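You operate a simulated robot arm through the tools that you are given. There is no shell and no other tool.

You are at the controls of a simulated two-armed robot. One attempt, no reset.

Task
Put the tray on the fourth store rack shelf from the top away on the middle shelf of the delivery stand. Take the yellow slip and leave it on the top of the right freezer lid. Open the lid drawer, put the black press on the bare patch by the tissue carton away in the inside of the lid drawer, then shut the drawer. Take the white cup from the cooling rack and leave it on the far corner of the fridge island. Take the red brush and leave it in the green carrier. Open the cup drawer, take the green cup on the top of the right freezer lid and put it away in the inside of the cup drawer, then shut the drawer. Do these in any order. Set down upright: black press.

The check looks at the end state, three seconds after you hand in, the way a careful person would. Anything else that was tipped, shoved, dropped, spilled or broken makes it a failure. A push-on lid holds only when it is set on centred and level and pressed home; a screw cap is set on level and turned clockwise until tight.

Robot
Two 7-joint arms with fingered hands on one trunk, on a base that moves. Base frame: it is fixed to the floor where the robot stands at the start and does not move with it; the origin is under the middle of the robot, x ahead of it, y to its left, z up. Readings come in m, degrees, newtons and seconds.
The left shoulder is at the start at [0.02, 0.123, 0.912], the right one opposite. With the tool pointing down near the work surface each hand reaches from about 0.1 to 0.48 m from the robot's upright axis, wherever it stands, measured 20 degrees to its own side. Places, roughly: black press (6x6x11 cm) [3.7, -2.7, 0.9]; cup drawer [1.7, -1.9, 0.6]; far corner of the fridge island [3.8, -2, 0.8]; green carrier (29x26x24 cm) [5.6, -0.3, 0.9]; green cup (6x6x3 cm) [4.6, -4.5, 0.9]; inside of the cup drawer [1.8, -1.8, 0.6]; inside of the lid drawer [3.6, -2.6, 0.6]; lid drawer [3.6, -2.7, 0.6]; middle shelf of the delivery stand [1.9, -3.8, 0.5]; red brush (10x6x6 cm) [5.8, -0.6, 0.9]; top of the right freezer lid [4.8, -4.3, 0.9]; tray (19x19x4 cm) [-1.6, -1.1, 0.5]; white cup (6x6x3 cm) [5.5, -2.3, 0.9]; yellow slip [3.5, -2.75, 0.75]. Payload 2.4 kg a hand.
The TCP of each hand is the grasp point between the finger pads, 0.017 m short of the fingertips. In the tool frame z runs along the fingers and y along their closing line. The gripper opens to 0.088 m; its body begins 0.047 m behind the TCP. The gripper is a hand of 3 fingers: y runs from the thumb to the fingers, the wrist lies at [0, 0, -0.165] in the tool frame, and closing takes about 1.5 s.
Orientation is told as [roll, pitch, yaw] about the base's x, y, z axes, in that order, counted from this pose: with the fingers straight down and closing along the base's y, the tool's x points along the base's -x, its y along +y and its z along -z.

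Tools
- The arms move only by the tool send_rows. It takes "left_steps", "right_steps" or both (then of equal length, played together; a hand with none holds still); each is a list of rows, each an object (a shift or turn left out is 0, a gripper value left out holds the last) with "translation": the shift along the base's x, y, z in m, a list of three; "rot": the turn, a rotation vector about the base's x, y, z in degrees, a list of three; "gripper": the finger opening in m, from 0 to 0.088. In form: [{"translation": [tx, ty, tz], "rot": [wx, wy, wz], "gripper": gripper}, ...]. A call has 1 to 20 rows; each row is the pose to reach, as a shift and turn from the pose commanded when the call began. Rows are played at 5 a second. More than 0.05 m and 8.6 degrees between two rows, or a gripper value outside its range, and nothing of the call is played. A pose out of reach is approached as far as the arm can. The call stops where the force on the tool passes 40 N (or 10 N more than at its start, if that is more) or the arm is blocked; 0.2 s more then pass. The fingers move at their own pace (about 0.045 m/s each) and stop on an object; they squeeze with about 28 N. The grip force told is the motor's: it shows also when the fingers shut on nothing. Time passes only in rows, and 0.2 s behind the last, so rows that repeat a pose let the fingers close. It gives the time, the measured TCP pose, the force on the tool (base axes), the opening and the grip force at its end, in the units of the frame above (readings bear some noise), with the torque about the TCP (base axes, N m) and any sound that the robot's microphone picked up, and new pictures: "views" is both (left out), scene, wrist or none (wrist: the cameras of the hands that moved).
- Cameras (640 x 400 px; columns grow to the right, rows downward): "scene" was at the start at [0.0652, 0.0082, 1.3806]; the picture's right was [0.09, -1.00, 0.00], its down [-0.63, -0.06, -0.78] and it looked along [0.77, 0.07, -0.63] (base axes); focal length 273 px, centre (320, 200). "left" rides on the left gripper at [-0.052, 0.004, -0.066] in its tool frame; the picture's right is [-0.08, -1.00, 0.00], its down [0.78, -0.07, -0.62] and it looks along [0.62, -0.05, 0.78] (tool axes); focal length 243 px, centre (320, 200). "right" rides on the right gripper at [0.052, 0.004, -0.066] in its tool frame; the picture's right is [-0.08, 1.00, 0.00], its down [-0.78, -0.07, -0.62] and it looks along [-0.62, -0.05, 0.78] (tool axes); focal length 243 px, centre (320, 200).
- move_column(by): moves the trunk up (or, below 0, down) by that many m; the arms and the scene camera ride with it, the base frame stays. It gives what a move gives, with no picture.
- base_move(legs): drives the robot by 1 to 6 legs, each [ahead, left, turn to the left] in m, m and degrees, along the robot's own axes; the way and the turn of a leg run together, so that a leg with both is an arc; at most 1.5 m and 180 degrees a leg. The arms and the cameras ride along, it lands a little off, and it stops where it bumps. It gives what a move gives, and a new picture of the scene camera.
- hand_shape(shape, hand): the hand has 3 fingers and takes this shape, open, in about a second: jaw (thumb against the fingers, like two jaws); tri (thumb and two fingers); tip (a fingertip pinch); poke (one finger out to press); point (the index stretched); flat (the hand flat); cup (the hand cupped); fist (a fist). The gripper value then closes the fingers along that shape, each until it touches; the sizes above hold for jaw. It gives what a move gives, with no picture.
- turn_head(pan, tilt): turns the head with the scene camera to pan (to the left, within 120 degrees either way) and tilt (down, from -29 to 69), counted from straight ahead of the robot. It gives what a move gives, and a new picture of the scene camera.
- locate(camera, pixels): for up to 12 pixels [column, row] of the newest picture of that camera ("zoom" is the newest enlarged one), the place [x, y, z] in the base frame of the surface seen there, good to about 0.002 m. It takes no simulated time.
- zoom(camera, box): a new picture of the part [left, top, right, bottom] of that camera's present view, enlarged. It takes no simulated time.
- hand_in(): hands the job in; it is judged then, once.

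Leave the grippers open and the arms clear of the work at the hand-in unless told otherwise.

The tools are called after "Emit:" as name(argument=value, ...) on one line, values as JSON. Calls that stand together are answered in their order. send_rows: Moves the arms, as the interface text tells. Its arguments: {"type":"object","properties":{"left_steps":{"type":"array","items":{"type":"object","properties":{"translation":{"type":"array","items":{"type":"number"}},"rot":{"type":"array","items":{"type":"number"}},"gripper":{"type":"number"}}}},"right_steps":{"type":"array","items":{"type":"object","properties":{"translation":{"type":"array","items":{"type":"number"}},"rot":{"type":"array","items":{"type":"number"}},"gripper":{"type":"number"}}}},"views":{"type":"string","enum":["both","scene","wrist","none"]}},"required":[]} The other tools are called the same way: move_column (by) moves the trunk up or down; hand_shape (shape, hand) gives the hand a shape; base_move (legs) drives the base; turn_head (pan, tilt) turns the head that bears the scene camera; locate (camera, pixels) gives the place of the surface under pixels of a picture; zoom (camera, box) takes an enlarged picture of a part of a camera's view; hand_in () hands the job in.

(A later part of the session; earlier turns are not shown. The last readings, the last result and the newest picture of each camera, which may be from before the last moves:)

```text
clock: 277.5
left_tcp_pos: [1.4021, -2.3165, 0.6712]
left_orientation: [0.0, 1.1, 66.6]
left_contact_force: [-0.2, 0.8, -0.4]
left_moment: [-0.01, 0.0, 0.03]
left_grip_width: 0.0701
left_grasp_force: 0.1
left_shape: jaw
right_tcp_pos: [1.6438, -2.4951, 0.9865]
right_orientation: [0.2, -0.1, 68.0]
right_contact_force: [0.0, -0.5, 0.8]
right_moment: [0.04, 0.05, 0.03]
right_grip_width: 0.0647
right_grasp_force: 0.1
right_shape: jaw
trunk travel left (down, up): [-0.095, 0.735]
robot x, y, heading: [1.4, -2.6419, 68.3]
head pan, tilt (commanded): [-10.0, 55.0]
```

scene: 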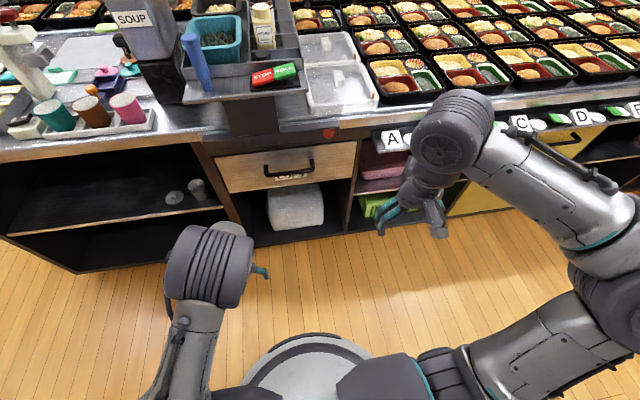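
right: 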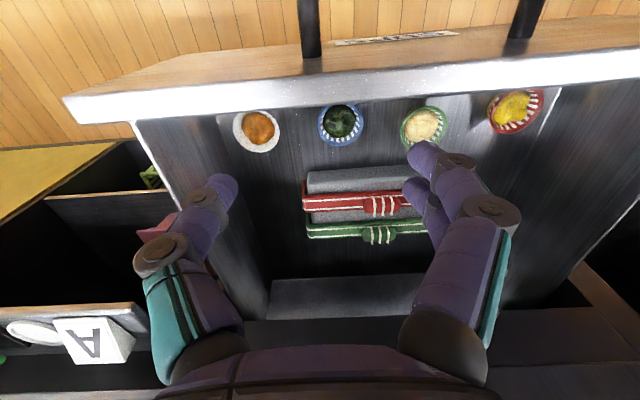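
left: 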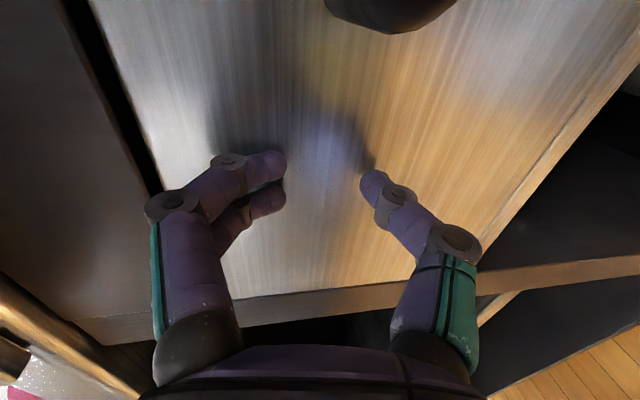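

Drawer flush, task done. Now for the white cup and the brush. I'll raise the trunk, lower the right hand a bit, and drive to the aisle's end in front of the freezers.

Emit:
move_column(by=0.25)

Emit:
send_rows(left_steps=[{"translation": [0, -0.01, 0.04]}, {"translation": [0, -0.02, 0.08]}, {"translation": [0, -0.03, 0.12]}, {"translation": [0, -0.03, 0.12]}], right_steps=[{"translation": [0.01, 0.03, -0.04]}, {"translation": [0.02, 0.05, -0.08]}, {"translation": [0.03, 0.07, -0.12]}, {"translation": [0.03, 0.08, -0.16]}], views="none")

Emit:
base_move(legs=[[0, 0, -90.5], [1.43, 0, 0], [1.43, 0, 0]])

Emit:
turn_head(pan=60, tilt=25)

```text
clock: 280.1
left_tcp_pos: [1.4036, -2.3157, 0.9213]
left_orientation: [0.0, 1.1, 66.4]
left_contact_force: [-0.5, 0.0, -0.8]
left_moment: [-0.01, 0.01, 0.0]
left_grip_width: 0.0697
left_grasp_force: 0.0
left_shape: jaw
right_tcp_pos: [1.6437, -2.4949, 1.2351]
right_orientation: [0.1, 0.0, 68.0]
right_contact_force: [-0.6, -0.5, 0.1]
right_moment: [0.0, 0.04, 0.03]
right_grip_width: 0.065
right_grasp_force: 0.1
right_shape: jaw
trunk travel left (down, up): [-0.345, 0.485]
robot x, y, heading: [1.3965, -2.6442, 68.1]
head pan, tilt (commanded): [-10.0, 55.0]
```

```text
refused: row 1 steps farther than a row can; nothing moved
```

```text
clock: 297.5
left_tcp_pos: [4.2625, -3.8433, 0.9211]
left_orientation: [0.0, 1.0, -27.9]
left_contact_force: [-0.7, -0.2, 0.5]
left_moment: [0.0, -0.01, -0.01]
left_grip_width: 0.0697
left_grasp_force: 0.1
left_shape: jaw
right_tcp_pos: [4.0675, -4.0714, 1.2361]
right_orientation: [0.0, 0.0, -26.3]
right_contact_force: [-0.4, 0.4, -0.3]
right_moment: [-0.03, 0.0, 0.01]
right_grip_width: 0.0647
right_grasp_force: 0.1
right_shape: jaw
trunk travel left (down, up): [-0.345, 0.485]
robot x, y, heading: [3.9405, -3.8143, -26.8]
head pan, tilt (commanded): [-10.0, 55.0]
```

scene: 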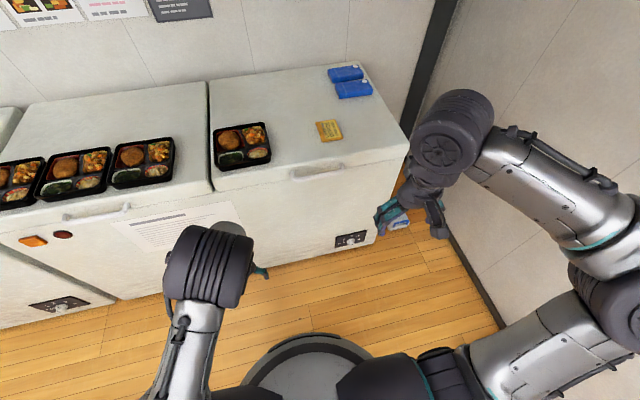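

```text
clock: 298.9
left_tcp_pos: [4.2637, -3.8427, 0.9224]
left_orientation: [0.0, 1.1, -28.0]
left_contact_force: [-0.2, 0.2, -0.2]
left_moment: [0.03, 0.0, 0.0]
left_grip_width: 0.07
left_grasp_force: 0.1
left_shape: jaw
right_tcp_pos: [4.0671, -4.0704, 1.2364]
right_orientation: [0.1, -0.1, -26.3]
right_contact_force: [-0.7, 0.0, -0.4]
right_moment: [0.0, -0.02, 0.02]
right_grip_width: 0.065
right_grasp_force: 0.0
right_shape: jaw
trunk travel left (down, up): [-0.345, 0.485]
robot x, y, heading: [3.9378, -3.8145, -26.4]
head pan, tilt (commanded): [60.0, 25.0]
```

scene: 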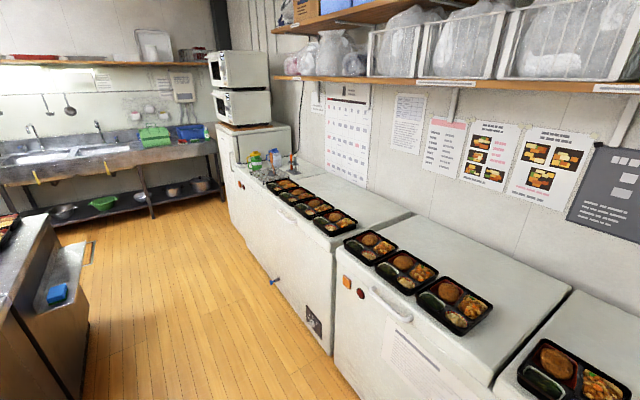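

I'm at the aisle's end. On the left I see the passage: the island's east end has a side ledge with a blue thing, then the sink counter with the green carrier. I'll measure the passage.

Emit:
locate(camera="scene", pixels=[[58, 293], [88, 300], [85, 245], [45, 225], [265, 175], [240, 180], [160, 135], [330, 330], [245, 225], [150, 205], [195, 130], [35, 390]])

Emit:
zoom(camera="scene", box=[200, 110, 360, 210])

Emit:
zoom(camera="scene", box=[100, 90, 230, 190])

```text
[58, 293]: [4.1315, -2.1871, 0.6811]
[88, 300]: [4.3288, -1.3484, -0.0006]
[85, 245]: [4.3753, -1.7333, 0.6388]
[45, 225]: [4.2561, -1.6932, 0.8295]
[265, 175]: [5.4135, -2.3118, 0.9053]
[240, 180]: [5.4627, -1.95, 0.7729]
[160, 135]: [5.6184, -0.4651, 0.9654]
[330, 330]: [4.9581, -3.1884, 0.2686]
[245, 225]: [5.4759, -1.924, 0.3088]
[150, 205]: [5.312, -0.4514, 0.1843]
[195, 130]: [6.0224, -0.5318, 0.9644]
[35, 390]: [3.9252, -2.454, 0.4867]
```

```text
4.00 times, centred on (280, 160) of scene
```

zoom: 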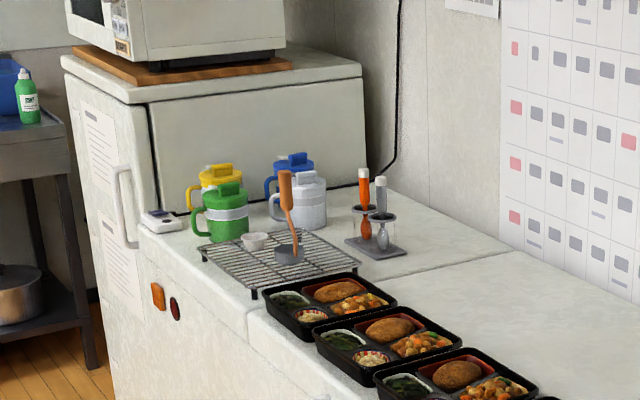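

```text
4.00 times, centred on (165, 140) of scene
```

zoom: 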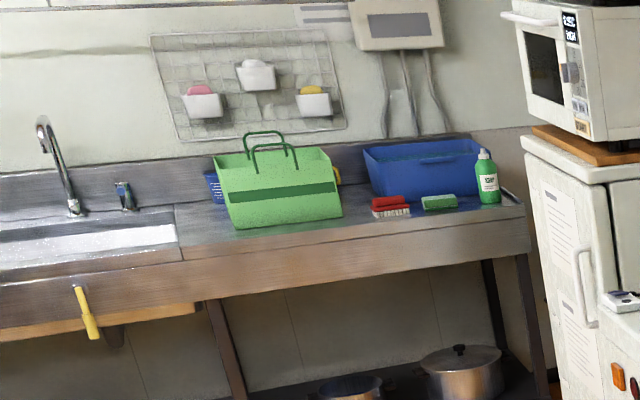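

I see the white cup on the wire rack and the red brush and green carrier on the sink counter. I'll look at the island's east end too, to find its far corner.

Emit:
turn_head(pan=105, tilt=25)

Emit:
send_rows(left_steps=[{"translation": [0, 0, 0.04]}, {"translation": [0, 0, 0.08]}, {"translation": [0, 0, 0.12]}, {"translation": [0, 0, 0.12]}], right_steps=[{"translation": [0.02, -0.01, -0.04]}, {"translation": [0.04, -0.02, -0.08]}, {"translation": [0.06, -0.03, -0.12]}, {"translation": [0.08, -0.04, -0.16]}], views="none")

```text
clock: 300.1
left_tcp_pos: [4.2639, -3.8433, 0.9211]
left_orientation: [0.0, 1.1, -27.9]
left_contact_force: [-0.4, -0.2, -0.6]
left_moment: [0.0, 0.0, 0.01]
left_grip_width: 0.0697
left_grasp_force: 0.0
left_shape: jaw
right_tcp_pos: [4.0678, -4.0707, 1.2369]
right_orientation: [0.1, 0.0, -26.3]
right_contact_force: [-0.2, -0.6, 1.0]
right_moment: [-0.02, -0.02, 0.0]
right_grip_width: 0.0648
right_grasp_force: 0.1
right_shape: jaw
trunk travel left (down, up): [-0.345, 0.485]
robot x, y, heading: [3.9363, -3.8144, -26.5]
head pan, tilt (commanded): [105.0, 25.0]
```

scene: 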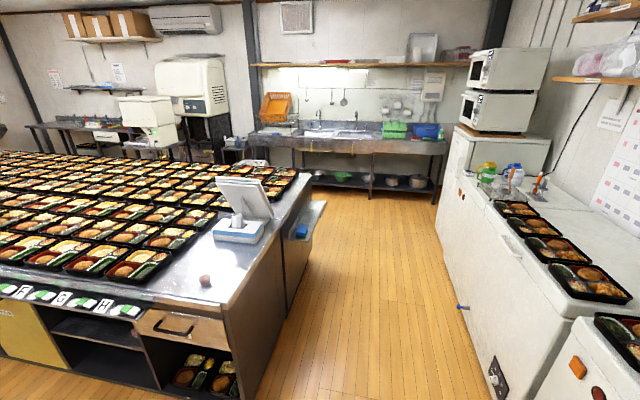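

```text
clock: 301.1
left_tcp_pos: [4.2673, -3.8433, 1.0406]
left_orientation: [0.0, 1.1, -27.9]
left_contact_force: [0.0, -0.1, -0.3]
left_moment: [0.02, 0.0, 0.01]
left_grip_width: 0.0699
left_grasp_force: 0.1
left_shape: jaw
right_tcp_pos: [4.147, -4.1122, 1.0749]
right_orientation: [0.1, 0.0, -26.3]
right_contact_force: [0.1, -0.7, 0.0]
right_moment: [0.0, 0.0, 0.0]
right_grip_width: 0.065
right_grasp_force: 0.0
right_shape: jaw
trunk travel left (down, up): [-0.345, 0.485]
robot x, y, heading: [3.9384, -3.8148, -26.4]
head pan, tilt (commanded): [105.0, 25.0]
```

Emit:
zoom(camera="scene", box=[190, 150, 330, 250])

Emit:
locate(camera="scene", pixels=[[305, 178], [285, 195], [275, 200], [290, 185], [265, 205], [250, 225], [310, 182], [322, 205], [240, 215], [278, 182], [300, 235], [285, 215]])

```text
4.00 times, centred on (260, 200) of scene
```

zoom: 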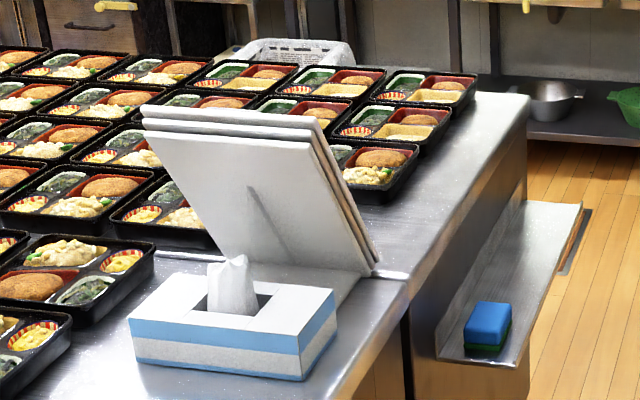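

```text
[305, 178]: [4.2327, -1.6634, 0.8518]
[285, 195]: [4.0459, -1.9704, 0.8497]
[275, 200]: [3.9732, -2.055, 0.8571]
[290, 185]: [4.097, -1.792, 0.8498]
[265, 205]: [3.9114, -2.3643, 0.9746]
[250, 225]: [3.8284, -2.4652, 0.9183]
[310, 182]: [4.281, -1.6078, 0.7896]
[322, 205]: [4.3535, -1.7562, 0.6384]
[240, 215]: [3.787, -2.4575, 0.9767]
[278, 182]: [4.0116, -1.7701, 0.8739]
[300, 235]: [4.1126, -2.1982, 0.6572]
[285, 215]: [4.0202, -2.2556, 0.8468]
```

The bare strip runs along the island's east edge toward the far corner. I'll fetch the white cup first: straighten heading, then strafe left along the freezers.

Emit:
base_move(legs=[[0, 0, 4], [0.05, 1.03, 0], [0.05, 1.03, 0]])

Emit:
turn_head(pan=0, tilt=40)

```text
clock: 311.8
left_tcp_pos: [5.1353, -1.9364, 1.0405]
left_orientation: [0.0, 0.9, -23.4]
left_contact_force: [-0.5, -0.2, -0.7]
left_moment: [-0.01, -0.01, 0.04]
left_grip_width: 0.07
left_grasp_force: 0.0
left_shape: jaw
right_tcp_pos: [5.0373, -2.2149, 1.0748]
right_orientation: [0.2, -0.1, -21.8]
right_contact_force: [0.5, -0.2, 0.5]
right_moment: [-0.01, -0.02, 0.0]
right_grip_width: 0.0649
right_grasp_force: 0.0
right_shape: jaw
trunk travel left (down, up): [-0.345, 0.485]
robot x, y, heading: [4.8092, -1.9349, -21.9]
head pan, tilt (commanded): [105.0, 25.0]
```

scene: 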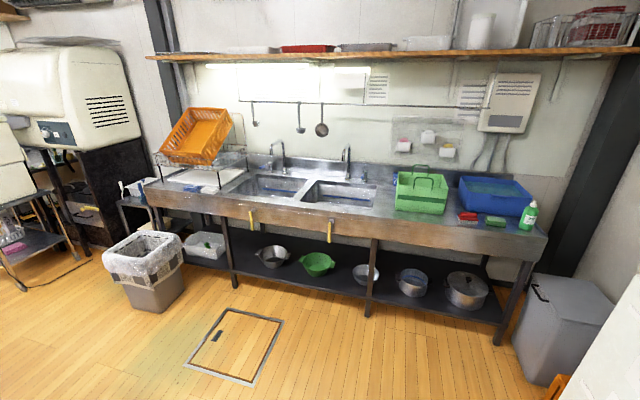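

```text
clock: 313.6
left_tcp_pos: [5.1338, -1.9387, 1.042]
left_orientation: [-0.1, 1.1, -23.4]
left_contact_force: [1.0, 0.3, 0.4]
left_moment: [0.02, 0.0, -0.01]
left_grip_width: 0.0699
left_grasp_force: 0.0
left_shape: jaw
right_tcp_pos: [5.0368, -2.215, 1.0749]
right_orientation: [0.1, 0.0, -21.8]
right_contact_force: [0.7, -0.1, -0.3]
right_moment: [-0.01, 0.01, 0.05]
right_grip_width: 0.0649
right_grasp_force: 0.1
right_shape: jaw
trunk travel left (down, up): [-0.345, 0.485]
robot x, y, heading: [4.8044, -1.9359, -21.8]
head pan, tilt (commanded): [0.0, 40.0]
```

scene: 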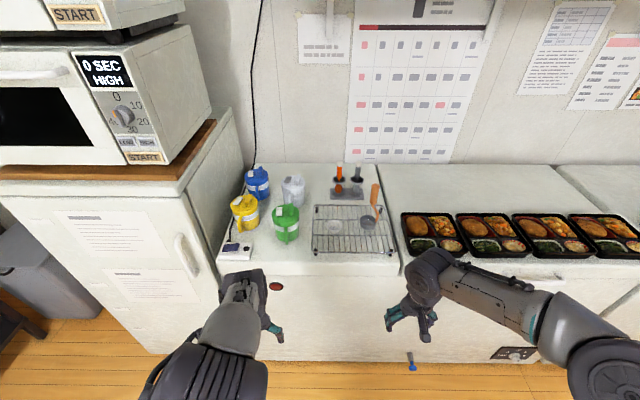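

Emit:
zoom(camera="scene", box=[210, 150, 410, 290])

Emit:
locate(camera="scene", pixels=[[333, 226], [326, 226], [340, 226], [333, 220], [289, 225], [368, 215], [314, 250], [395, 250], [250, 262], [355, 245], [216, 262], [330, 265]])

```text
2.86 times, centred on (310, 220) of scene
```

zoom: 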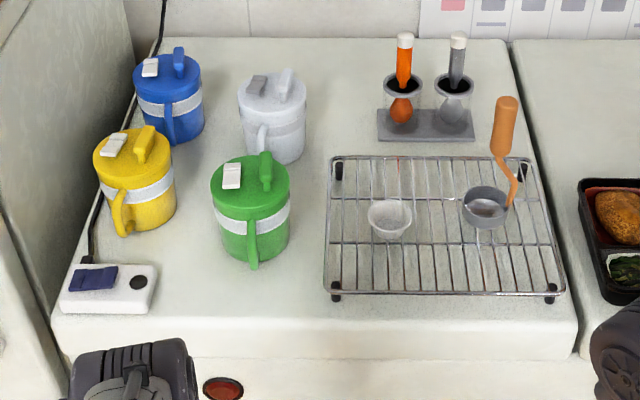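

```text
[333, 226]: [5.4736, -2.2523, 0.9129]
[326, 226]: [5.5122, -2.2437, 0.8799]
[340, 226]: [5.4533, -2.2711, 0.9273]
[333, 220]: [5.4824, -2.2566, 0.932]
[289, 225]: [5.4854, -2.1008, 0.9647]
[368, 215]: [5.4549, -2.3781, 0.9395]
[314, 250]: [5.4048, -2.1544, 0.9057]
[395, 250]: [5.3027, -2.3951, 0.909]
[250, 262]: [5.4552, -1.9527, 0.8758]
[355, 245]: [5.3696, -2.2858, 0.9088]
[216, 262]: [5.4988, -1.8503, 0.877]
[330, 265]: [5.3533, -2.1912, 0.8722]
```

The white cup stands on the wire rack (rack top z≈0.908, rim ≈0.932) at about (5.473,-2.256), with a ladle to its right and a mug to its left. I'll pull the left hand back and move 0.28 m ahead.

Emit:
send_rows(left_steps=[{"translation": [-0.035, 0.014, 0]}, {"translation": [-0.07, 0.028, 0]}, {"translation": [-0.1, 0.04, 0]}], views="none")

Emit:
base_move(legs=[[0.28, 0.02, -0.6]])

Emit:
turn_head(pan=-5, tilt=55)

Emit:
zoom(camera="right", box=[0, 0, 640, 400])

```text
clock: 314.4
left_tcp_pos: [5.0332, -1.8983, 1.0413]
left_orientation: [-0.1, 1.0, -23.6]
left_contact_force: [-0.4, 0.0, 0.2]
left_moment: [-0.01, 0.03, -0.03]
left_grip_width: 0.0697
left_grasp_force: 0.0
left_shape: jaw
right_tcp_pos: [5.0383, -2.2153, 1.0759]
right_orientation: [0.1, 0.0, -21.8]
right_contact_force: [0.6, -0.7, -1.1]
right_moment: [-0.03, -0.04, -0.03]
right_grip_width: 0.0649
right_grasp_force: 0.1
right_shape: jaw
trunk travel left (down, up): [-0.345, 0.485]
robot x, y, heading: [4.8054, -1.9329, -21.9]
head pan, tilt (commanded): [0.0, 40.0]
```

```text
clock: 316.3
left_tcp_pos: [5.2982, -1.9859, 1.0414]
left_orientation: [0.0, 1.0, -23.9]
left_contact_force: [0.1, -0.4, -0.4]
left_moment: [-0.02, 0.02, 0.0]
left_grip_width: 0.0699
left_grasp_force: 0.1
left_shape: jaw
right_tcp_pos: [5.2975, -2.3034, 1.0741]
right_orientation: [0.1, 0.1, -22.5]
right_contact_force: [0.5, -0.5, -0.8]
right_moment: [-0.03, -0.02, -0.01]
right_grip_width: 0.0645
right_grasp_force: 0.0
right_shape: jaw
trunk travel left (down, up): [-0.345, 0.485]
robot x, y, heading: [5.0664, -2.0208, -22.8]
head pan, tilt (commanded): [0.0, 40.0]
```

scene: 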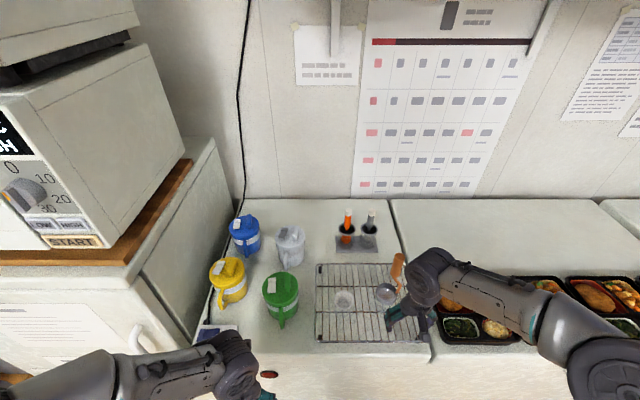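

```text
clock: 317.1
left_tcp_pos: [5.2977, -1.9854, 1.0419]
left_orientation: [0.0, 1.1, -23.9]
left_contact_force: [0.2, 0.8, -0.5]
left_moment: [-0.03, 0.03, 0.02]
left_grip_width: 0.0696
left_grasp_force: 0.1
left_shape: jaw
right_tcp_pos: [5.2967, -2.3026, 1.0741]
right_orientation: [0.2, 0.0, -22.6]
right_contact_force: [0.0, 0.0, 0.2]
right_moment: [-0.03, 0.01, 0.02]
right_grip_width: 0.0649
right_grasp_force: 0.1
right_shape: jaw
trunk travel left (down, up): [-0.345, 0.485]
robot x, y, heading: [5.0716, -2.0196, -22.4]
head pan, tilt (commanded): [-5.0, 55.0]
```

scene: 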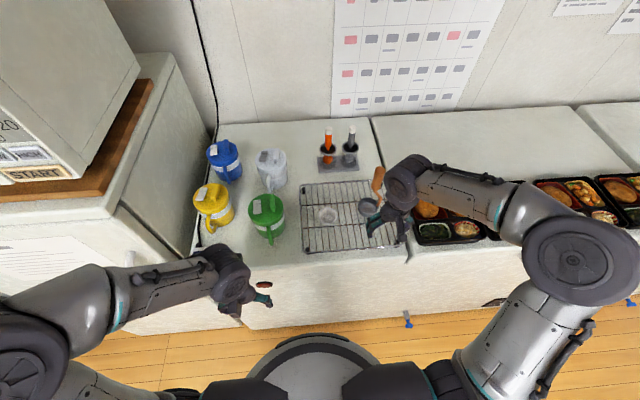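

```text
1.00 times, centred on (320, 200) of right (not enlarged: the box is as wide or as high as the picture)
```

zoom: 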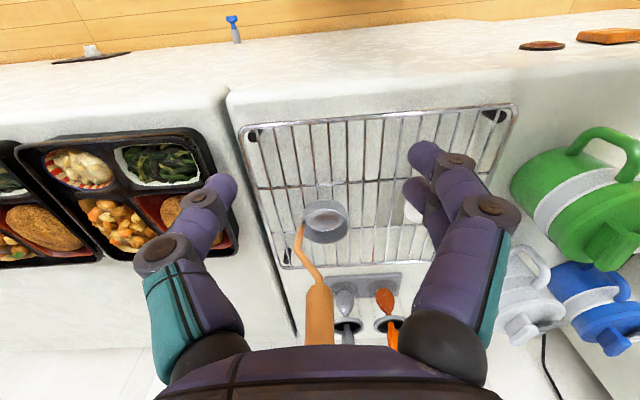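

The ladle's orange handle stands up near the cup. I'll measure cup and ladle precisely.

Emit:
zoom(camera="scene", box=[290, 150, 410, 260])

Emit:
locate(camera="zoom", pixels=[[205, 240], [165, 225], [242, 225], [203, 205], [203, 262], [350, 215], [390, 205], [385, 80], [395, 120], [320, 215], [240, 300], [120, 300]])

```text
3.64 times, centred on (350, 205) of scene
```

zoom: 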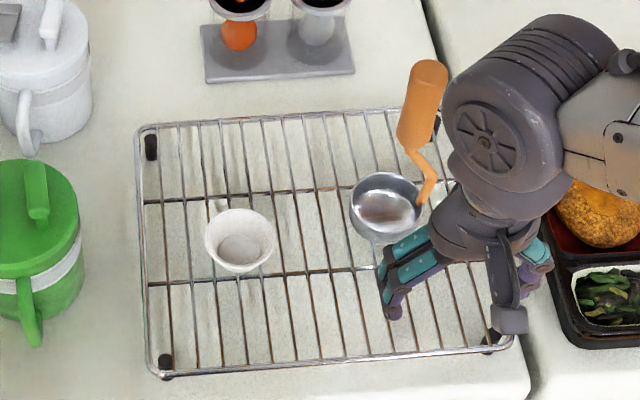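

```text
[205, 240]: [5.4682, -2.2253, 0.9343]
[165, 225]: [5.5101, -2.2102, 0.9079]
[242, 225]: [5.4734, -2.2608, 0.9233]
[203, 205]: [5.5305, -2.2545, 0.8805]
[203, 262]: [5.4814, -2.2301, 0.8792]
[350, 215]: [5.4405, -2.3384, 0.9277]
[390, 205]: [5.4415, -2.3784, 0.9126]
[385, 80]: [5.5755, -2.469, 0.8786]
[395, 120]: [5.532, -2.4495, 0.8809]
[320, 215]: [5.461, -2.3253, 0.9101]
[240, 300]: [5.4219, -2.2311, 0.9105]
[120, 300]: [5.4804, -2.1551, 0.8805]
```

Emit:
locate(camera="zoom", pixels=[[208, 235], [240, 211], [273, 238], [240, 268], [218, 218], [262, 218], [425, 75], [415, 130], [430, 190], [408, 65], [360, 190], [240, 245]])

```text
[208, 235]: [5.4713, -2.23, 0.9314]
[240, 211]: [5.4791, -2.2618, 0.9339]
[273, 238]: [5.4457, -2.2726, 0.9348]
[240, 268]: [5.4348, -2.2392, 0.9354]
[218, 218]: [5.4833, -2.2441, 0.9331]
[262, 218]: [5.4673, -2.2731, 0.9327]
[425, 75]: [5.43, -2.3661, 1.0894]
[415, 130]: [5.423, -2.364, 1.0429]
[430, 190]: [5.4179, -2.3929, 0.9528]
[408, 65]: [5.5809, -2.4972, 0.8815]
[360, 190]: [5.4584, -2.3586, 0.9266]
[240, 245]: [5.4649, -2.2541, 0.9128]
```

The cup's rim is centred at (5.458,-2.251), z 0.934; the ladle's handle rises to z≈1.10 at 11.7 cm to its right. I'll move the hand left first at its present height, then ahead over the cup.

Emit:
send_rows(right_steps=[{"translation": [0.015, 0.036, 0], "gripper": 0.07}, {"translation": [0.03, 0.072, 0]}, {"translation": [0.0446, 0.108, 0]}, {"translation": [0.0839, 0.089, 0]}, {"translation": [0.1227, 0.07, 0]}, {"translation": [0.1613, 0.0516, 0]}], views="both")

```text
clock: 318.5
left_tcp_pos: [5.2979, -1.9857, 1.0406]
left_orientation: [-0.1, 1.1, -24.0]
left_contact_force: [-0.1, -0.1, -0.1]
left_moment: [0.01, -0.01, -0.01]
left_grip_width: 0.0698
left_grasp_force: 0.2
left_shape: jaw
right_tcp_pos: [5.4595, -2.25, 1.0756]
right_orientation: [0.0, 0.3, -22.3]
right_contact_force: [0.6, 1.0, -0.3]
right_moment: [0.01, 0.0, -0.01]
right_grip_width: 0.0697
right_grasp_force: 0.0
right_shape: jaw
trunk travel left (down, up): [-0.345, 0.485]
robot x, y, heading: [5.0674, -2.0225, -22.8]
head pan, tilt (commanded): [-5.0, 55.0]
```

scene: 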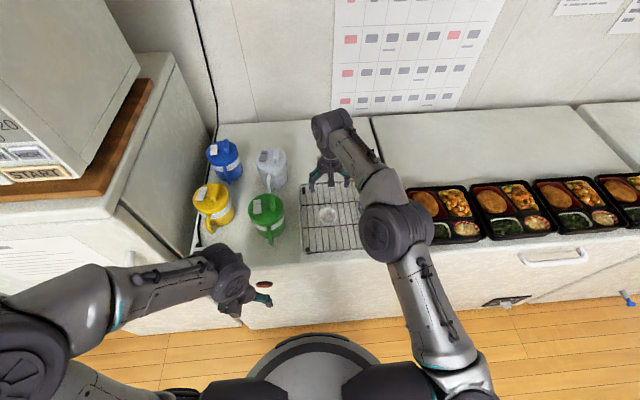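
right: 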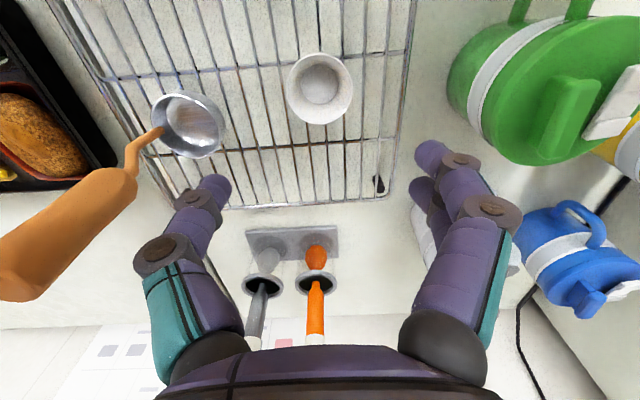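

Emit:
locate(camera="right", pixels=[[290, 88], [351, 88], [320, 56], [320, 121], [300, 65], [341, 65], [320, 140], [360, 140], [182, 125], [440, 90]])

```text
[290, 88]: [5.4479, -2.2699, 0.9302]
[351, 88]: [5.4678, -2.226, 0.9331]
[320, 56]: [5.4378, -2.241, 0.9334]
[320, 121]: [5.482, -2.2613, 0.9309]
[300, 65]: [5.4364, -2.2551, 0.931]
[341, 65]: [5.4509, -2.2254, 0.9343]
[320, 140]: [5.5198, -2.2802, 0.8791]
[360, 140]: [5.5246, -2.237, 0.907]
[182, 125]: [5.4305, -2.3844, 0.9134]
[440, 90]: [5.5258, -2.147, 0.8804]
```

Well centred. I'll descend to z≈0.9295.

Emit:
send_rows(right_steps=[{"translation": [-0.0005, 0, -0.045]}, {"translation": [-0.0005, 0, -0.09]}, {"translation": [-0.0005, 0, -0.125]}, {"translation": [-0.0005, 0, -0.1455]}], views="wrist")

```text
clock: 319.5
left_tcp_pos: [5.2989, -1.9857, 1.0402]
left_orientation: [0.0, 1.1, -24.0]
left_contact_force: [0.7, -1.0, 1.0]
left_moment: [0.03, 0.0, -0.02]
left_grip_width: 0.0696
left_grasp_force: 0.1
left_shape: jaw
right_tcp_pos: [5.4584, -2.25, 0.9269]
right_orientation: [0.2, 0.0, -22.4]
right_contact_force: [-1.0, -0.8, -0.1]
right_moment: [0.02, -0.04, 0.0]
right_grip_width: 0.0698
right_grasp_force: 0.1
right_shape: jaw
trunk travel left (down, up): [-0.345, 0.485]
robot x, y, heading: [5.0705, -2.0217, -22.5]
head pan, tilt (commanded): [-5.0, 55.0]
```

right: 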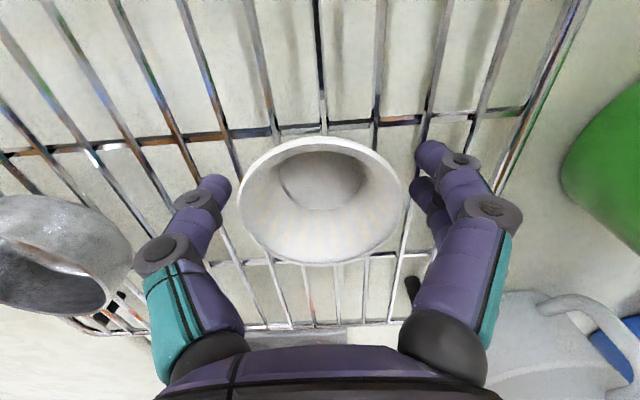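

Fingers straddle the cup. I'll rise 2 mm for wire clearance and close.

Emit:
send_rows(right_steps=[{"translation": [0, 0, 0.003], "gripper": 0.055}, {"translation": [0, 0, 0.003], "gripper": 0.045}, {"translation": [0, 0, 0.003], "gripper": 0.035}, {"translation": [0, 0, 0.003], "gripper": 0.02}, {"translation": [0, 0, 0.003], "gripper": 0.01}, {"translation": [0, 0, 0.003], "gripper": 0.01}, {"translation": [0, 0, 0.003], "gripper": 0.01}], views="wrist")

```text
clock: 321.1
left_tcp_pos: [5.2972, -1.9847, 1.0416]
left_orientation: [0.0, 1.1, -24.0]
left_contact_force: [-0.2, 0.4, -0.1]
left_moment: [0.03, 0.0, 0.0]
left_grip_width: 0.0701
left_grasp_force: 0.0
left_shape: jaw
right_tcp_pos: [5.4583, -2.2499, 0.9311]
right_orientation: [0.1, 0.1, -22.4]
right_contact_force: [0.8, 0.7, 0.7]
right_moment: [0.02, 0.0, 0.03]
right_grip_width: 0.0301
right_grasp_force: 27.9
right_shape: jaw
trunk travel left (down, up): [-0.345, 0.485]
robot x, y, heading: [5.0695, -2.0206, -22.4]
head pan, tilt (commanded): [-5.0, 55.0]
```

right: 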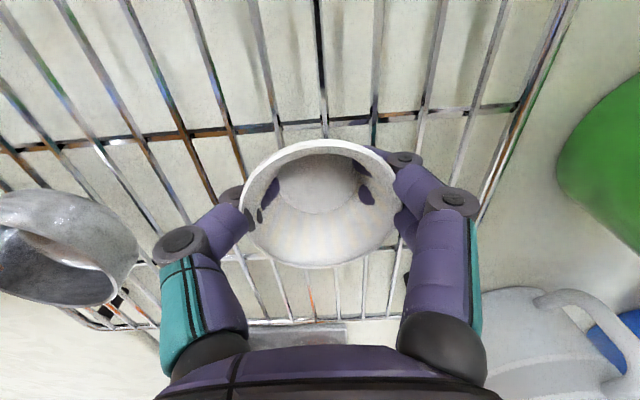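

Held at 0.030 width. I'll lift straight up 15 cm.

Emit:
send_rows(right_steps=[{"translation": [0, 0, 0.015]}, {"translation": [0, 0, 0.035]}, {"translation": [0, 0, 0.07]}, {"translation": [0, 0, 0.11]}, {"translation": [0, 0, 0.14]}], views="both")

Emit:
locate(camera="right", pixels=[[250, 200], [320, 147], [390, 185], [290, 260], [350, 262], [380, 235]])

```text
clock: 322.3
left_tcp_pos: [5.2982, -1.9853, 1.0397]
left_orientation: [0.0, 1.1, -24.0]
left_contact_force: [-0.2, -0.3, 0.3]
left_moment: [-0.01, 0.04, -0.02]
left_grip_width: 0.0696
left_grasp_force: 0.1
left_shape: jaw
right_tcp_pos: [5.4582, -2.2504, 1.0728]
right_orientation: [0.1, 0.0, -22.4]
right_contact_force: [0.1, -1.5, 0.9]
right_moment: [-0.01, 0.01, 0.0]
right_grip_width: 0.0299
right_grasp_force: 28.0
right_shape: jaw
trunk travel left (down, up): [-0.345, 0.485]
robot x, y, heading: [5.0713, -2.0196, -22.4]
head pan, tilt (commanded): [-5.0, 55.0]
```

scene: 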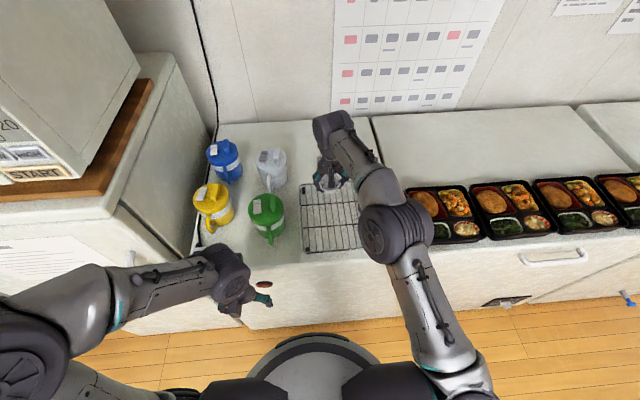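
right: 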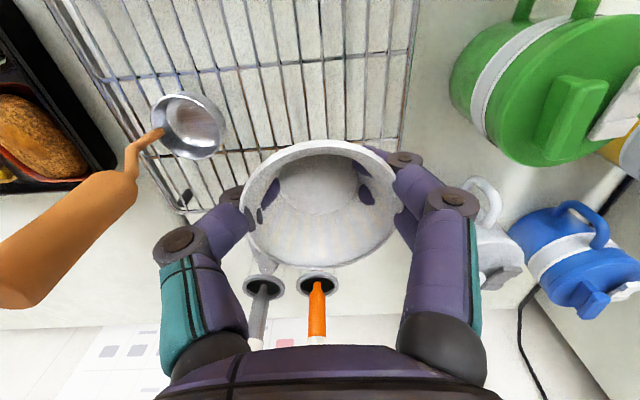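

```text
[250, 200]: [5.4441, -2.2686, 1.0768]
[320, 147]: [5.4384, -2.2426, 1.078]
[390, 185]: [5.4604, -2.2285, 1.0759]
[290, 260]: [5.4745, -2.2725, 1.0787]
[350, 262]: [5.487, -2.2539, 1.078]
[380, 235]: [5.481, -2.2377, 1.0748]
```

The cup is held level. I'll draw it back toward me, back the base off from the freezer and turn around to face the island.

Emit:
send_rows(right_steps=[{"translation": [-0.037, 0.015, 0]}, {"translation": [-0.074, 0.031, 0]}, {"translation": [-0.111, 0.046, 0]}], views="none")

Emit:
base_move(legs=[[-0.3, 0, 0], [0, 0, -90], [0, 0, -90]])

Emit:
turn_head(pan=0, tilt=35)

```text
clock: 323.1
left_tcp_pos: [5.2976, -1.9845, 1.0411]
left_orientation: [-0.1, 1.2, -24.1]
left_contact_force: [0.0, 0.7, 0.3]
left_moment: [-0.02, -0.03, 0.01]
left_grip_width: 0.0699
left_grasp_force: 0.0
left_shape: jaw
right_tcp_pos: [5.3465, -2.2043, 1.0737]
right_orientation: [0.1, -0.1, -22.5]
right_contact_force: [-0.7, 0.0, -0.1]
right_moment: [-0.01, -0.01, -0.04]
right_grip_width: 0.0296
right_grasp_force: 27.5
right_shape: jaw
trunk travel left (down, up): [-0.345, 0.485]
robot x, y, heading: [5.0696, -2.0196, -22.4]
head pan, tilt (commanded): [-5.0, 55.0]
```

```text
clock: 332.8
left_tcp_pos: [4.5593, -1.9374, 1.0409]
left_orientation: [0.1, 1.1, 155.2]
left_contact_force: [-0.7, 0.5, 0.5]
left_moment: [0.01, 0.02, -0.01]
left_grip_width: 0.07
left_grasp_force: 0.1
left_shape: jaw
right_tcp_pos: [4.5134, -1.718, 1.0728]
right_orientation: [0.1, 0.0, 156.8]
right_contact_force: [-0.6, -0.4, -0.3]
right_moment: [-0.02, -0.02, -0.02]
right_grip_width: 0.0293
right_grasp_force: 28.1
right_shape: jaw
trunk travel left (down, up): [-0.345, 0.485]
robot x, y, heading: [4.7884, -1.9016, 156.8]
head pan, tilt (commanded): [-5.0, 55.0]
```

scene: 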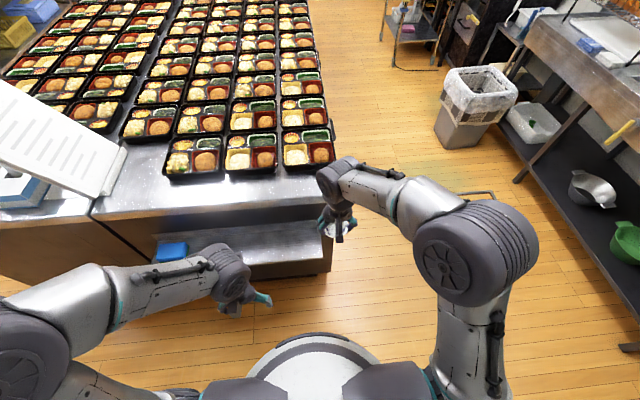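

```text
clock: 333.7
left_tcp_pos: [4.5587, -1.9378, 1.0408]
left_orientation: [0.0, 1.1, 155.3]
left_contact_force: [0.6, -0.1, 0.6]
left_moment: [0.02, 0.0, -0.02]
left_grip_width: 0.0698
left_grasp_force: 0.1
left_shape: jaw
right_tcp_pos: [4.5141, -1.7175, 1.0735]
right_orientation: [0.1, -0.1, 156.8]
right_contact_force: [-0.6, 0.5, -0.2]
right_moment: [0.0, -0.01, -0.01]
right_grip_width: 0.0294
right_grasp_force: 27.9
right_shape: jaw
trunk travel left (down, up): [-0.345, 0.485]
robot x, y, heading: [4.7876, -1.9049, 156.7]
head pan, tilt (commanded): [0.0, 35.0]
```

scene: 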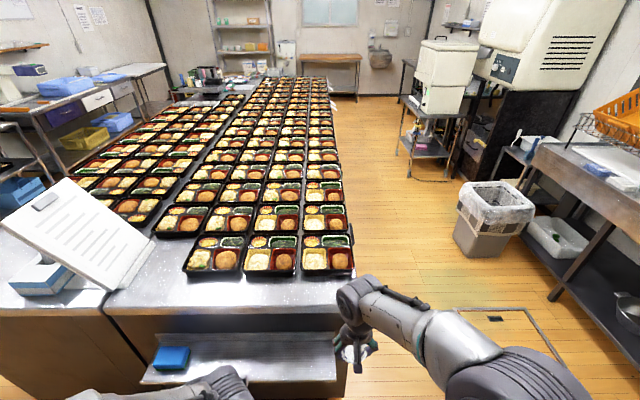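

From here the island's north unit shows trays ending about 15 cm short of its east edge, with bare metal around its corners. I'll measure the bare areas.

Emit:
locate(camera="scene", pixels=[[145, 275], [170, 255], [165, 235], [125, 295], [250, 290], [330, 288], [338, 303], [150, 215], [188, 272], [110, 305], [352, 275], [205, 245]])

Emit:
zoom(camera="scene", box=[60, 180, 380, 380])

```text
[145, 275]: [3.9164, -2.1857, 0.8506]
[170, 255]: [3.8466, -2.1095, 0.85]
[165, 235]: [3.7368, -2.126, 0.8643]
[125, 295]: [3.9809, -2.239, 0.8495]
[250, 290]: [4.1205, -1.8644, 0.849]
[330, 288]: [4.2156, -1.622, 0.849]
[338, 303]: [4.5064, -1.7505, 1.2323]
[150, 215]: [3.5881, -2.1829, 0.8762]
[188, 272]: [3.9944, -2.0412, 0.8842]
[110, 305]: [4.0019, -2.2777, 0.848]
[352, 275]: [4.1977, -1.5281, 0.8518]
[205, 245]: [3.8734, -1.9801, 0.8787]
```

```text
2.00 times, centred on (220, 280) of scene
```

zoom: 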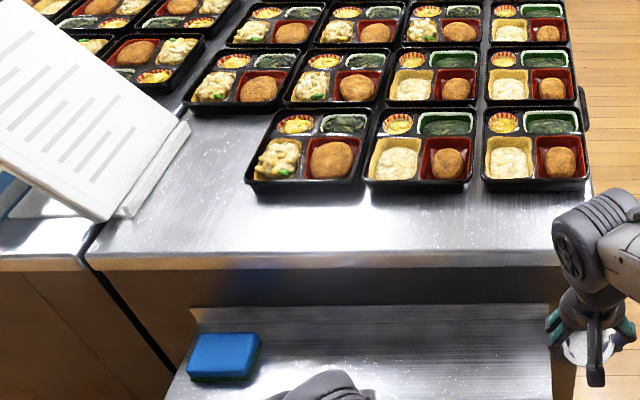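

The bare slot where a tray is missing, at the south-east corner of the north unit near the menu holder, is nearest to the told place. I'll measure its bounds in the enlarged picture.

Emit:
locate(camera="zoom", pixels=[[190, 112], [235, 116], [268, 115], [250, 180], [255, 150], [185, 130], [150, 180], [125, 215], [215, 160], [210, 130], [215, 200], [245, 75]])

```text
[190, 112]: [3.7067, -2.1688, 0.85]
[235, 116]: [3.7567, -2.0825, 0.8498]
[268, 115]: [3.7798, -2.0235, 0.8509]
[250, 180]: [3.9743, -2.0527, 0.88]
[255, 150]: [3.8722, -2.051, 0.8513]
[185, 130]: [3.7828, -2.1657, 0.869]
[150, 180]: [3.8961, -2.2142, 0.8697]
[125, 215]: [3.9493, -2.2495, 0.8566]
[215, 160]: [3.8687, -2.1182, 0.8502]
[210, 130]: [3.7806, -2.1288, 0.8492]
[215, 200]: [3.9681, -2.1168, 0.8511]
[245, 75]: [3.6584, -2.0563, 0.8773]
```

The bare slot runs from the holder to the next tray (17 cm wide, 30 cm deep). I'll set the cup at about (3.84,-2.08). First raise the left hand, then strafe left past the ledge before going ahead.

Emit:
send_rows(left_steps=[{"translation": [0, 0, 0.045]}, {"translation": [0, 0, 0.09]}, {"translation": [0, 0, 0.13]}], views="none")

Emit:
base_move(legs=[[0, 0, 0.9], [0, 0.72, 0]])

Emit:
turn_head(pan=-10, tilt=40)

```text
clock: 334.5
left_tcp_pos: [4.5566, -1.9373, 1.1715]
left_orientation: [-0.1, 1.1, 155.3]
left_contact_force: [0.1, 0.4, 0.8]
left_moment: [0.05, 0.03, 0.0]
left_grip_width: 0.0696
left_grasp_force: 0.0
left_shape: jaw
right_tcp_pos: [4.5132, -1.7177, 1.0729]
right_orientation: [0.1, 0.0, 156.8]
right_contact_force: [-0.7, -0.9, 0.4]
right_moment: [0.02, 0.02, 0.04]
right_grip_width: 0.0288
right_grasp_force: 28.2
right_shape: jaw
trunk travel left (down, up): [-0.345, 0.485]
robot x, y, heading: [4.7924, -1.903, 156.9]
head pan, tilt (commanded): [0.0, 35.0]
```

```text
clock: 338.7
left_tcp_pos: [4.2903, -2.593, 1.1705]
left_orientation: [0.1, 1.1, 156.1]
left_contact_force: [0.8, 0.3, -0.3]
left_moment: [-0.01, 0.02, 0.03]
left_grip_width: 0.0699
left_grasp_force: 0.0
left_shape: jaw
right_tcp_pos: [4.2436, -2.375, 1.0727]
right_orientation: [0.1, -0.1, 157.7]
right_contact_force: [0.5, -0.5, 0.1]
right_moment: [0.05, -0.04, -0.02]
right_grip_width: 0.029
right_grasp_force: 28.2
right_shape: jaw
trunk travel left (down, up): [-0.345, 0.485]
robot x, y, heading: [4.5254, -2.5566, 157.5]
head pan, tilt (commanded): [0.0, 35.0]
```

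scene: 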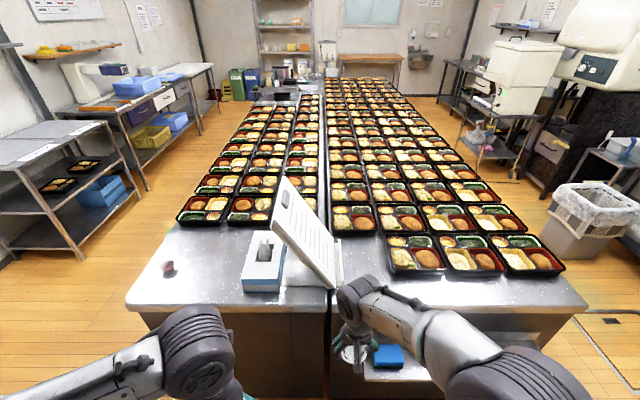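

```text
clock: 339.4
left_tcp_pos: [4.2889, -2.5923, 1.1705]
left_orientation: [-0.1, 1.0, 156.1]
left_contact_force: [-1.1, 0.4, 0.8]
left_moment: [0.03, 0.01, 0.0]
left_grip_width: 0.0699
left_grasp_force: 0.1
left_shape: jaw
right_tcp_pos: [4.2436, -2.3754, 1.0736]
right_orientation: [0.1, 0.0, 157.6]
right_contact_force: [0.5, -0.1, -0.7]
right_moment: [0.02, 0.0, 0.02]
right_grip_width: 0.0293
right_grasp_force: 28.2
right_shape: jaw
trunk travel left (down, up): [-0.345, 0.485]
robot x, y, heading: [4.5211, -2.5528, 157.7]
head pan, tilt (commanded): [-10.0, 40.0]
```

scene: 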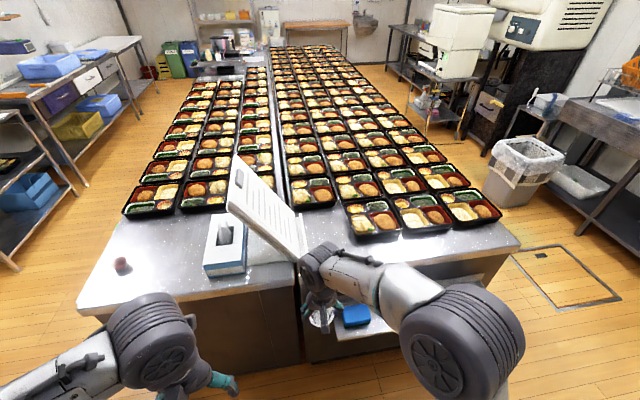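

The bare slot lies just right of the menu holder. I'll move the cup 12 cm to the right so it travels over bare metal, and check the holder's height.

Emit:
send_rows(right_steps=[{"translation": [0.0152, 0.037, 0]}, {"translation": [0.0305, 0.074, 0]}, {"translation": [0.0457, 0.111, 0]}], views="scene")

Emit:
locate(camera="scene", pixels=[[237, 160], [300, 270], [270, 200], [250, 235], [302, 225], [285, 262], [298, 245], [320, 230], [330, 215], [345, 235]])

```text
clock: 340.2
left_tcp_pos: [4.2908, -2.592, 1.1706]
left_orientation: [0.0, 1.2, 156.1]
left_contact_force: [-0.7, -0.6, -0.8]
left_moment: [-0.01, 0.0, -0.01]
left_grip_width: 0.0699
left_grasp_force: 0.2
left_shape: jaw
right_tcp_pos: [4.2875, -2.2618, 1.0728]
right_orientation: [0.1, 0.1, 157.7]
right_contact_force: [-1.0, 0.4, -1.1]
right_moment: [-0.01, 0.01, -0.01]
right_grip_width: 0.029
right_grasp_force: 28.0
right_shape: jaw
trunk travel left (down, up): [-0.345, 0.485]
robot x, y, heading: [4.5193, -2.5555, 157.8]
head pan, tilt (commanded): [-10.0, 40.0]
```

scene: 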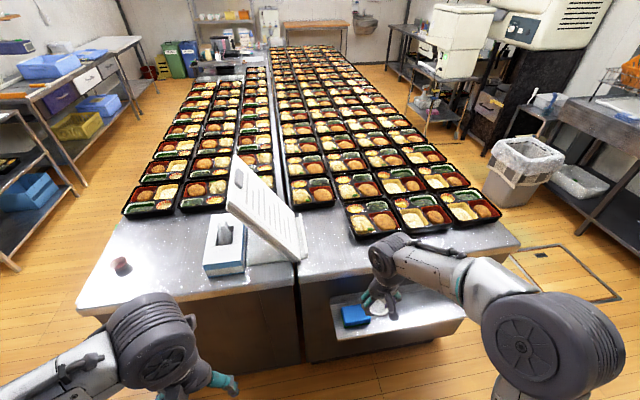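

```text
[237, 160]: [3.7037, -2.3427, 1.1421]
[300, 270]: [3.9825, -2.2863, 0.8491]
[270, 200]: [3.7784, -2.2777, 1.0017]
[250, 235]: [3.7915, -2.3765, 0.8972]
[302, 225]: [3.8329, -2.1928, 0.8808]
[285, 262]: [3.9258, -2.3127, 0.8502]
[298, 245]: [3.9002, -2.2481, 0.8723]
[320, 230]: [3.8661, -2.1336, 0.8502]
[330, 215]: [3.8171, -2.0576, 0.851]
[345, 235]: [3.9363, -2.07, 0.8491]
```

Clear. I'll drive 0.31 m ahead.

Emit:
base_move(legs=[[0.2, 0, 0], [0.1, 0, 0]])

Emit:
turn_head(pan=-15, tilt=55)

```text
clock: 342.5
left_tcp_pos: [4.0144, -2.4794, 1.1705]
left_orientation: [0.1, 1.2, 156.3]
left_contact_force: [1.0, -1.4, -0.6]
left_moment: [0.01, -0.01, 0.02]
left_grip_width: 0.07
left_grasp_force: 0.1
left_shape: jaw
right_tcp_pos: [4.0113, -2.1498, 1.0725]
right_orientation: [0.1, 0.0, 157.9]
right_contact_force: [0.2, 0.1, -0.2]
right_moment: [-0.03, 0.0, -0.02]
right_grip_width: 0.0289
right_grasp_force: 27.9
right_shape: jaw
trunk travel left (down, up): [-0.345, 0.485]
robot x, y, heading: [4.2475, -2.4446, 157.5]
head pan, tilt (commanded): [-10.0, 40.0]
```

scene: 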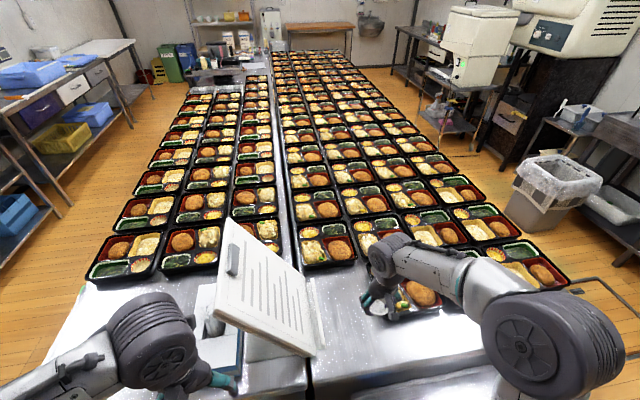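

```text
clock: 343.3
left_tcp_pos: [4.0145, -2.4803, 1.1715]
left_orientation: [0.0, 1.0, 156.3]
left_contact_force: [0.3, -0.2, -0.6]
left_moment: [0.0, -0.01, 0.01]
left_grip_width: 0.0698
left_grasp_force: 0.1
left_shape: jaw
right_tcp_pos: [4.0107, -2.1517, 1.0727]
right_orientation: [0.1, 0.1, 157.8]
right_contact_force: [0.6, -0.2, -0.6]
right_moment: [-0.01, 0.01, -0.01]
right_grip_width: 0.0291
right_grasp_force: 28.3
right_shape: jaw
trunk travel left (down, up): [-0.345, 0.485]
robot x, y, heading: [4.2478, -2.4463, 157.7]
head pan, tilt (commanded): [-15.0, 55.0]
```

scene: 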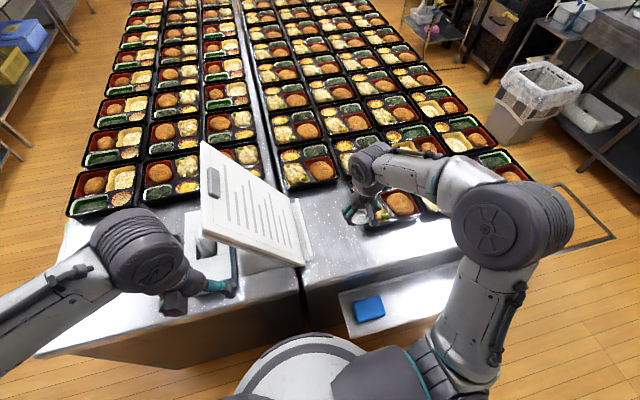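

Emit:
locate(camera="scene", pixels=[[340, 292], [350, 330], [305, 290], [310, 240], [325, 225], [330, 200], [345, 225], [315, 205], [300, 258], [362, 228]])

Emit:
zoom(camera="scene", box=[250, 130, 410, 260])

```text
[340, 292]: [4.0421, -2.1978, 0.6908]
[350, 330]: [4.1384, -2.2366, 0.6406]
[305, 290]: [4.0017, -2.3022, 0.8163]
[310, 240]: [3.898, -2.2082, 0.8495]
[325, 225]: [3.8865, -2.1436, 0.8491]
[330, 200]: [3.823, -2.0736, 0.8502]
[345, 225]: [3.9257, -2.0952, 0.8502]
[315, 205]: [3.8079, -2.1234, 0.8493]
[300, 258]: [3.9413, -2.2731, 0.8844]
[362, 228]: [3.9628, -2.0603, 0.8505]
```

```text
3.08 times, centred on (330, 195) of scene
```

zoom: 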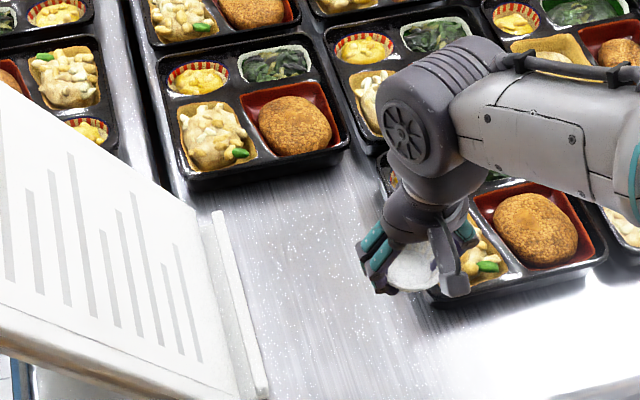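

The ledge starts to the right of my column, so there's room. I'll move 4 cm ahead and 4 cm right, and lower the trunk 5 cm for better reach.

Emit:
base_move(legs=[[0, -0.04, 0], [0.04, 0, 0]])

Emit:
move_column(by=-0.05)

```text
clock: 344.6
left_tcp_pos: [3.9914, -2.4278, 1.1719]
left_orientation: [0.0, 1.2, 156.4]
left_contact_force: [0.5, 0.8, -0.6]
left_moment: [0.02, -0.01, 0.01]
left_grip_width: 0.0697
left_grasp_force: 0.1
left_shape: jaw
right_tcp_pos: [3.9873, -2.0969, 1.0722]
right_orientation: [0.0, 0.1, 157.8]
right_contact_force: [-0.8, 0.4, -0.7]
right_moment: [0.0, 0.0, -0.01]
right_grip_width: 0.0292
right_grasp_force: 28.4
right_shape: jaw
trunk travel left (down, up): [-0.345, 0.485]
robot x, y, heading: [4.223, -2.3962, 157.7]
head pan, tilt (commanded): [-15.0, 55.0]
```

scene: 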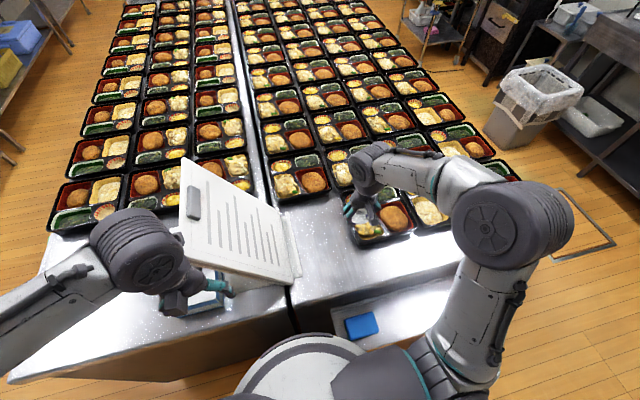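

```text
clock: 345.6
left_tcp_pos: [3.993, -2.4282, 1.1204]
left_orientation: [0.1, 1.1, 156.3]
left_contact_force: [0.8, -0.5, -0.8]
left_moment: [-0.01, 0.01, 0.0]
left_grip_width: 0.07
left_grasp_force: 0.0
left_shape: jaw
right_tcp_pos: [3.99, -2.0993, 1.0227]
right_orientation: [0.1, 0.0, 157.9]
right_contact_force: [0.1, 0.7, -0.4]
right_moment: [0.06, 0.02, -0.02]
right_grip_width: 0.0292
right_grasp_force: 28.0
right_shape: jaw
trunk travel left (down, up): [-0.295, 0.535]
robot x, y, heading: [4.221, -2.3924, 157.9]
head pan, tilt (commanded): [-15.0, 55.0]
```

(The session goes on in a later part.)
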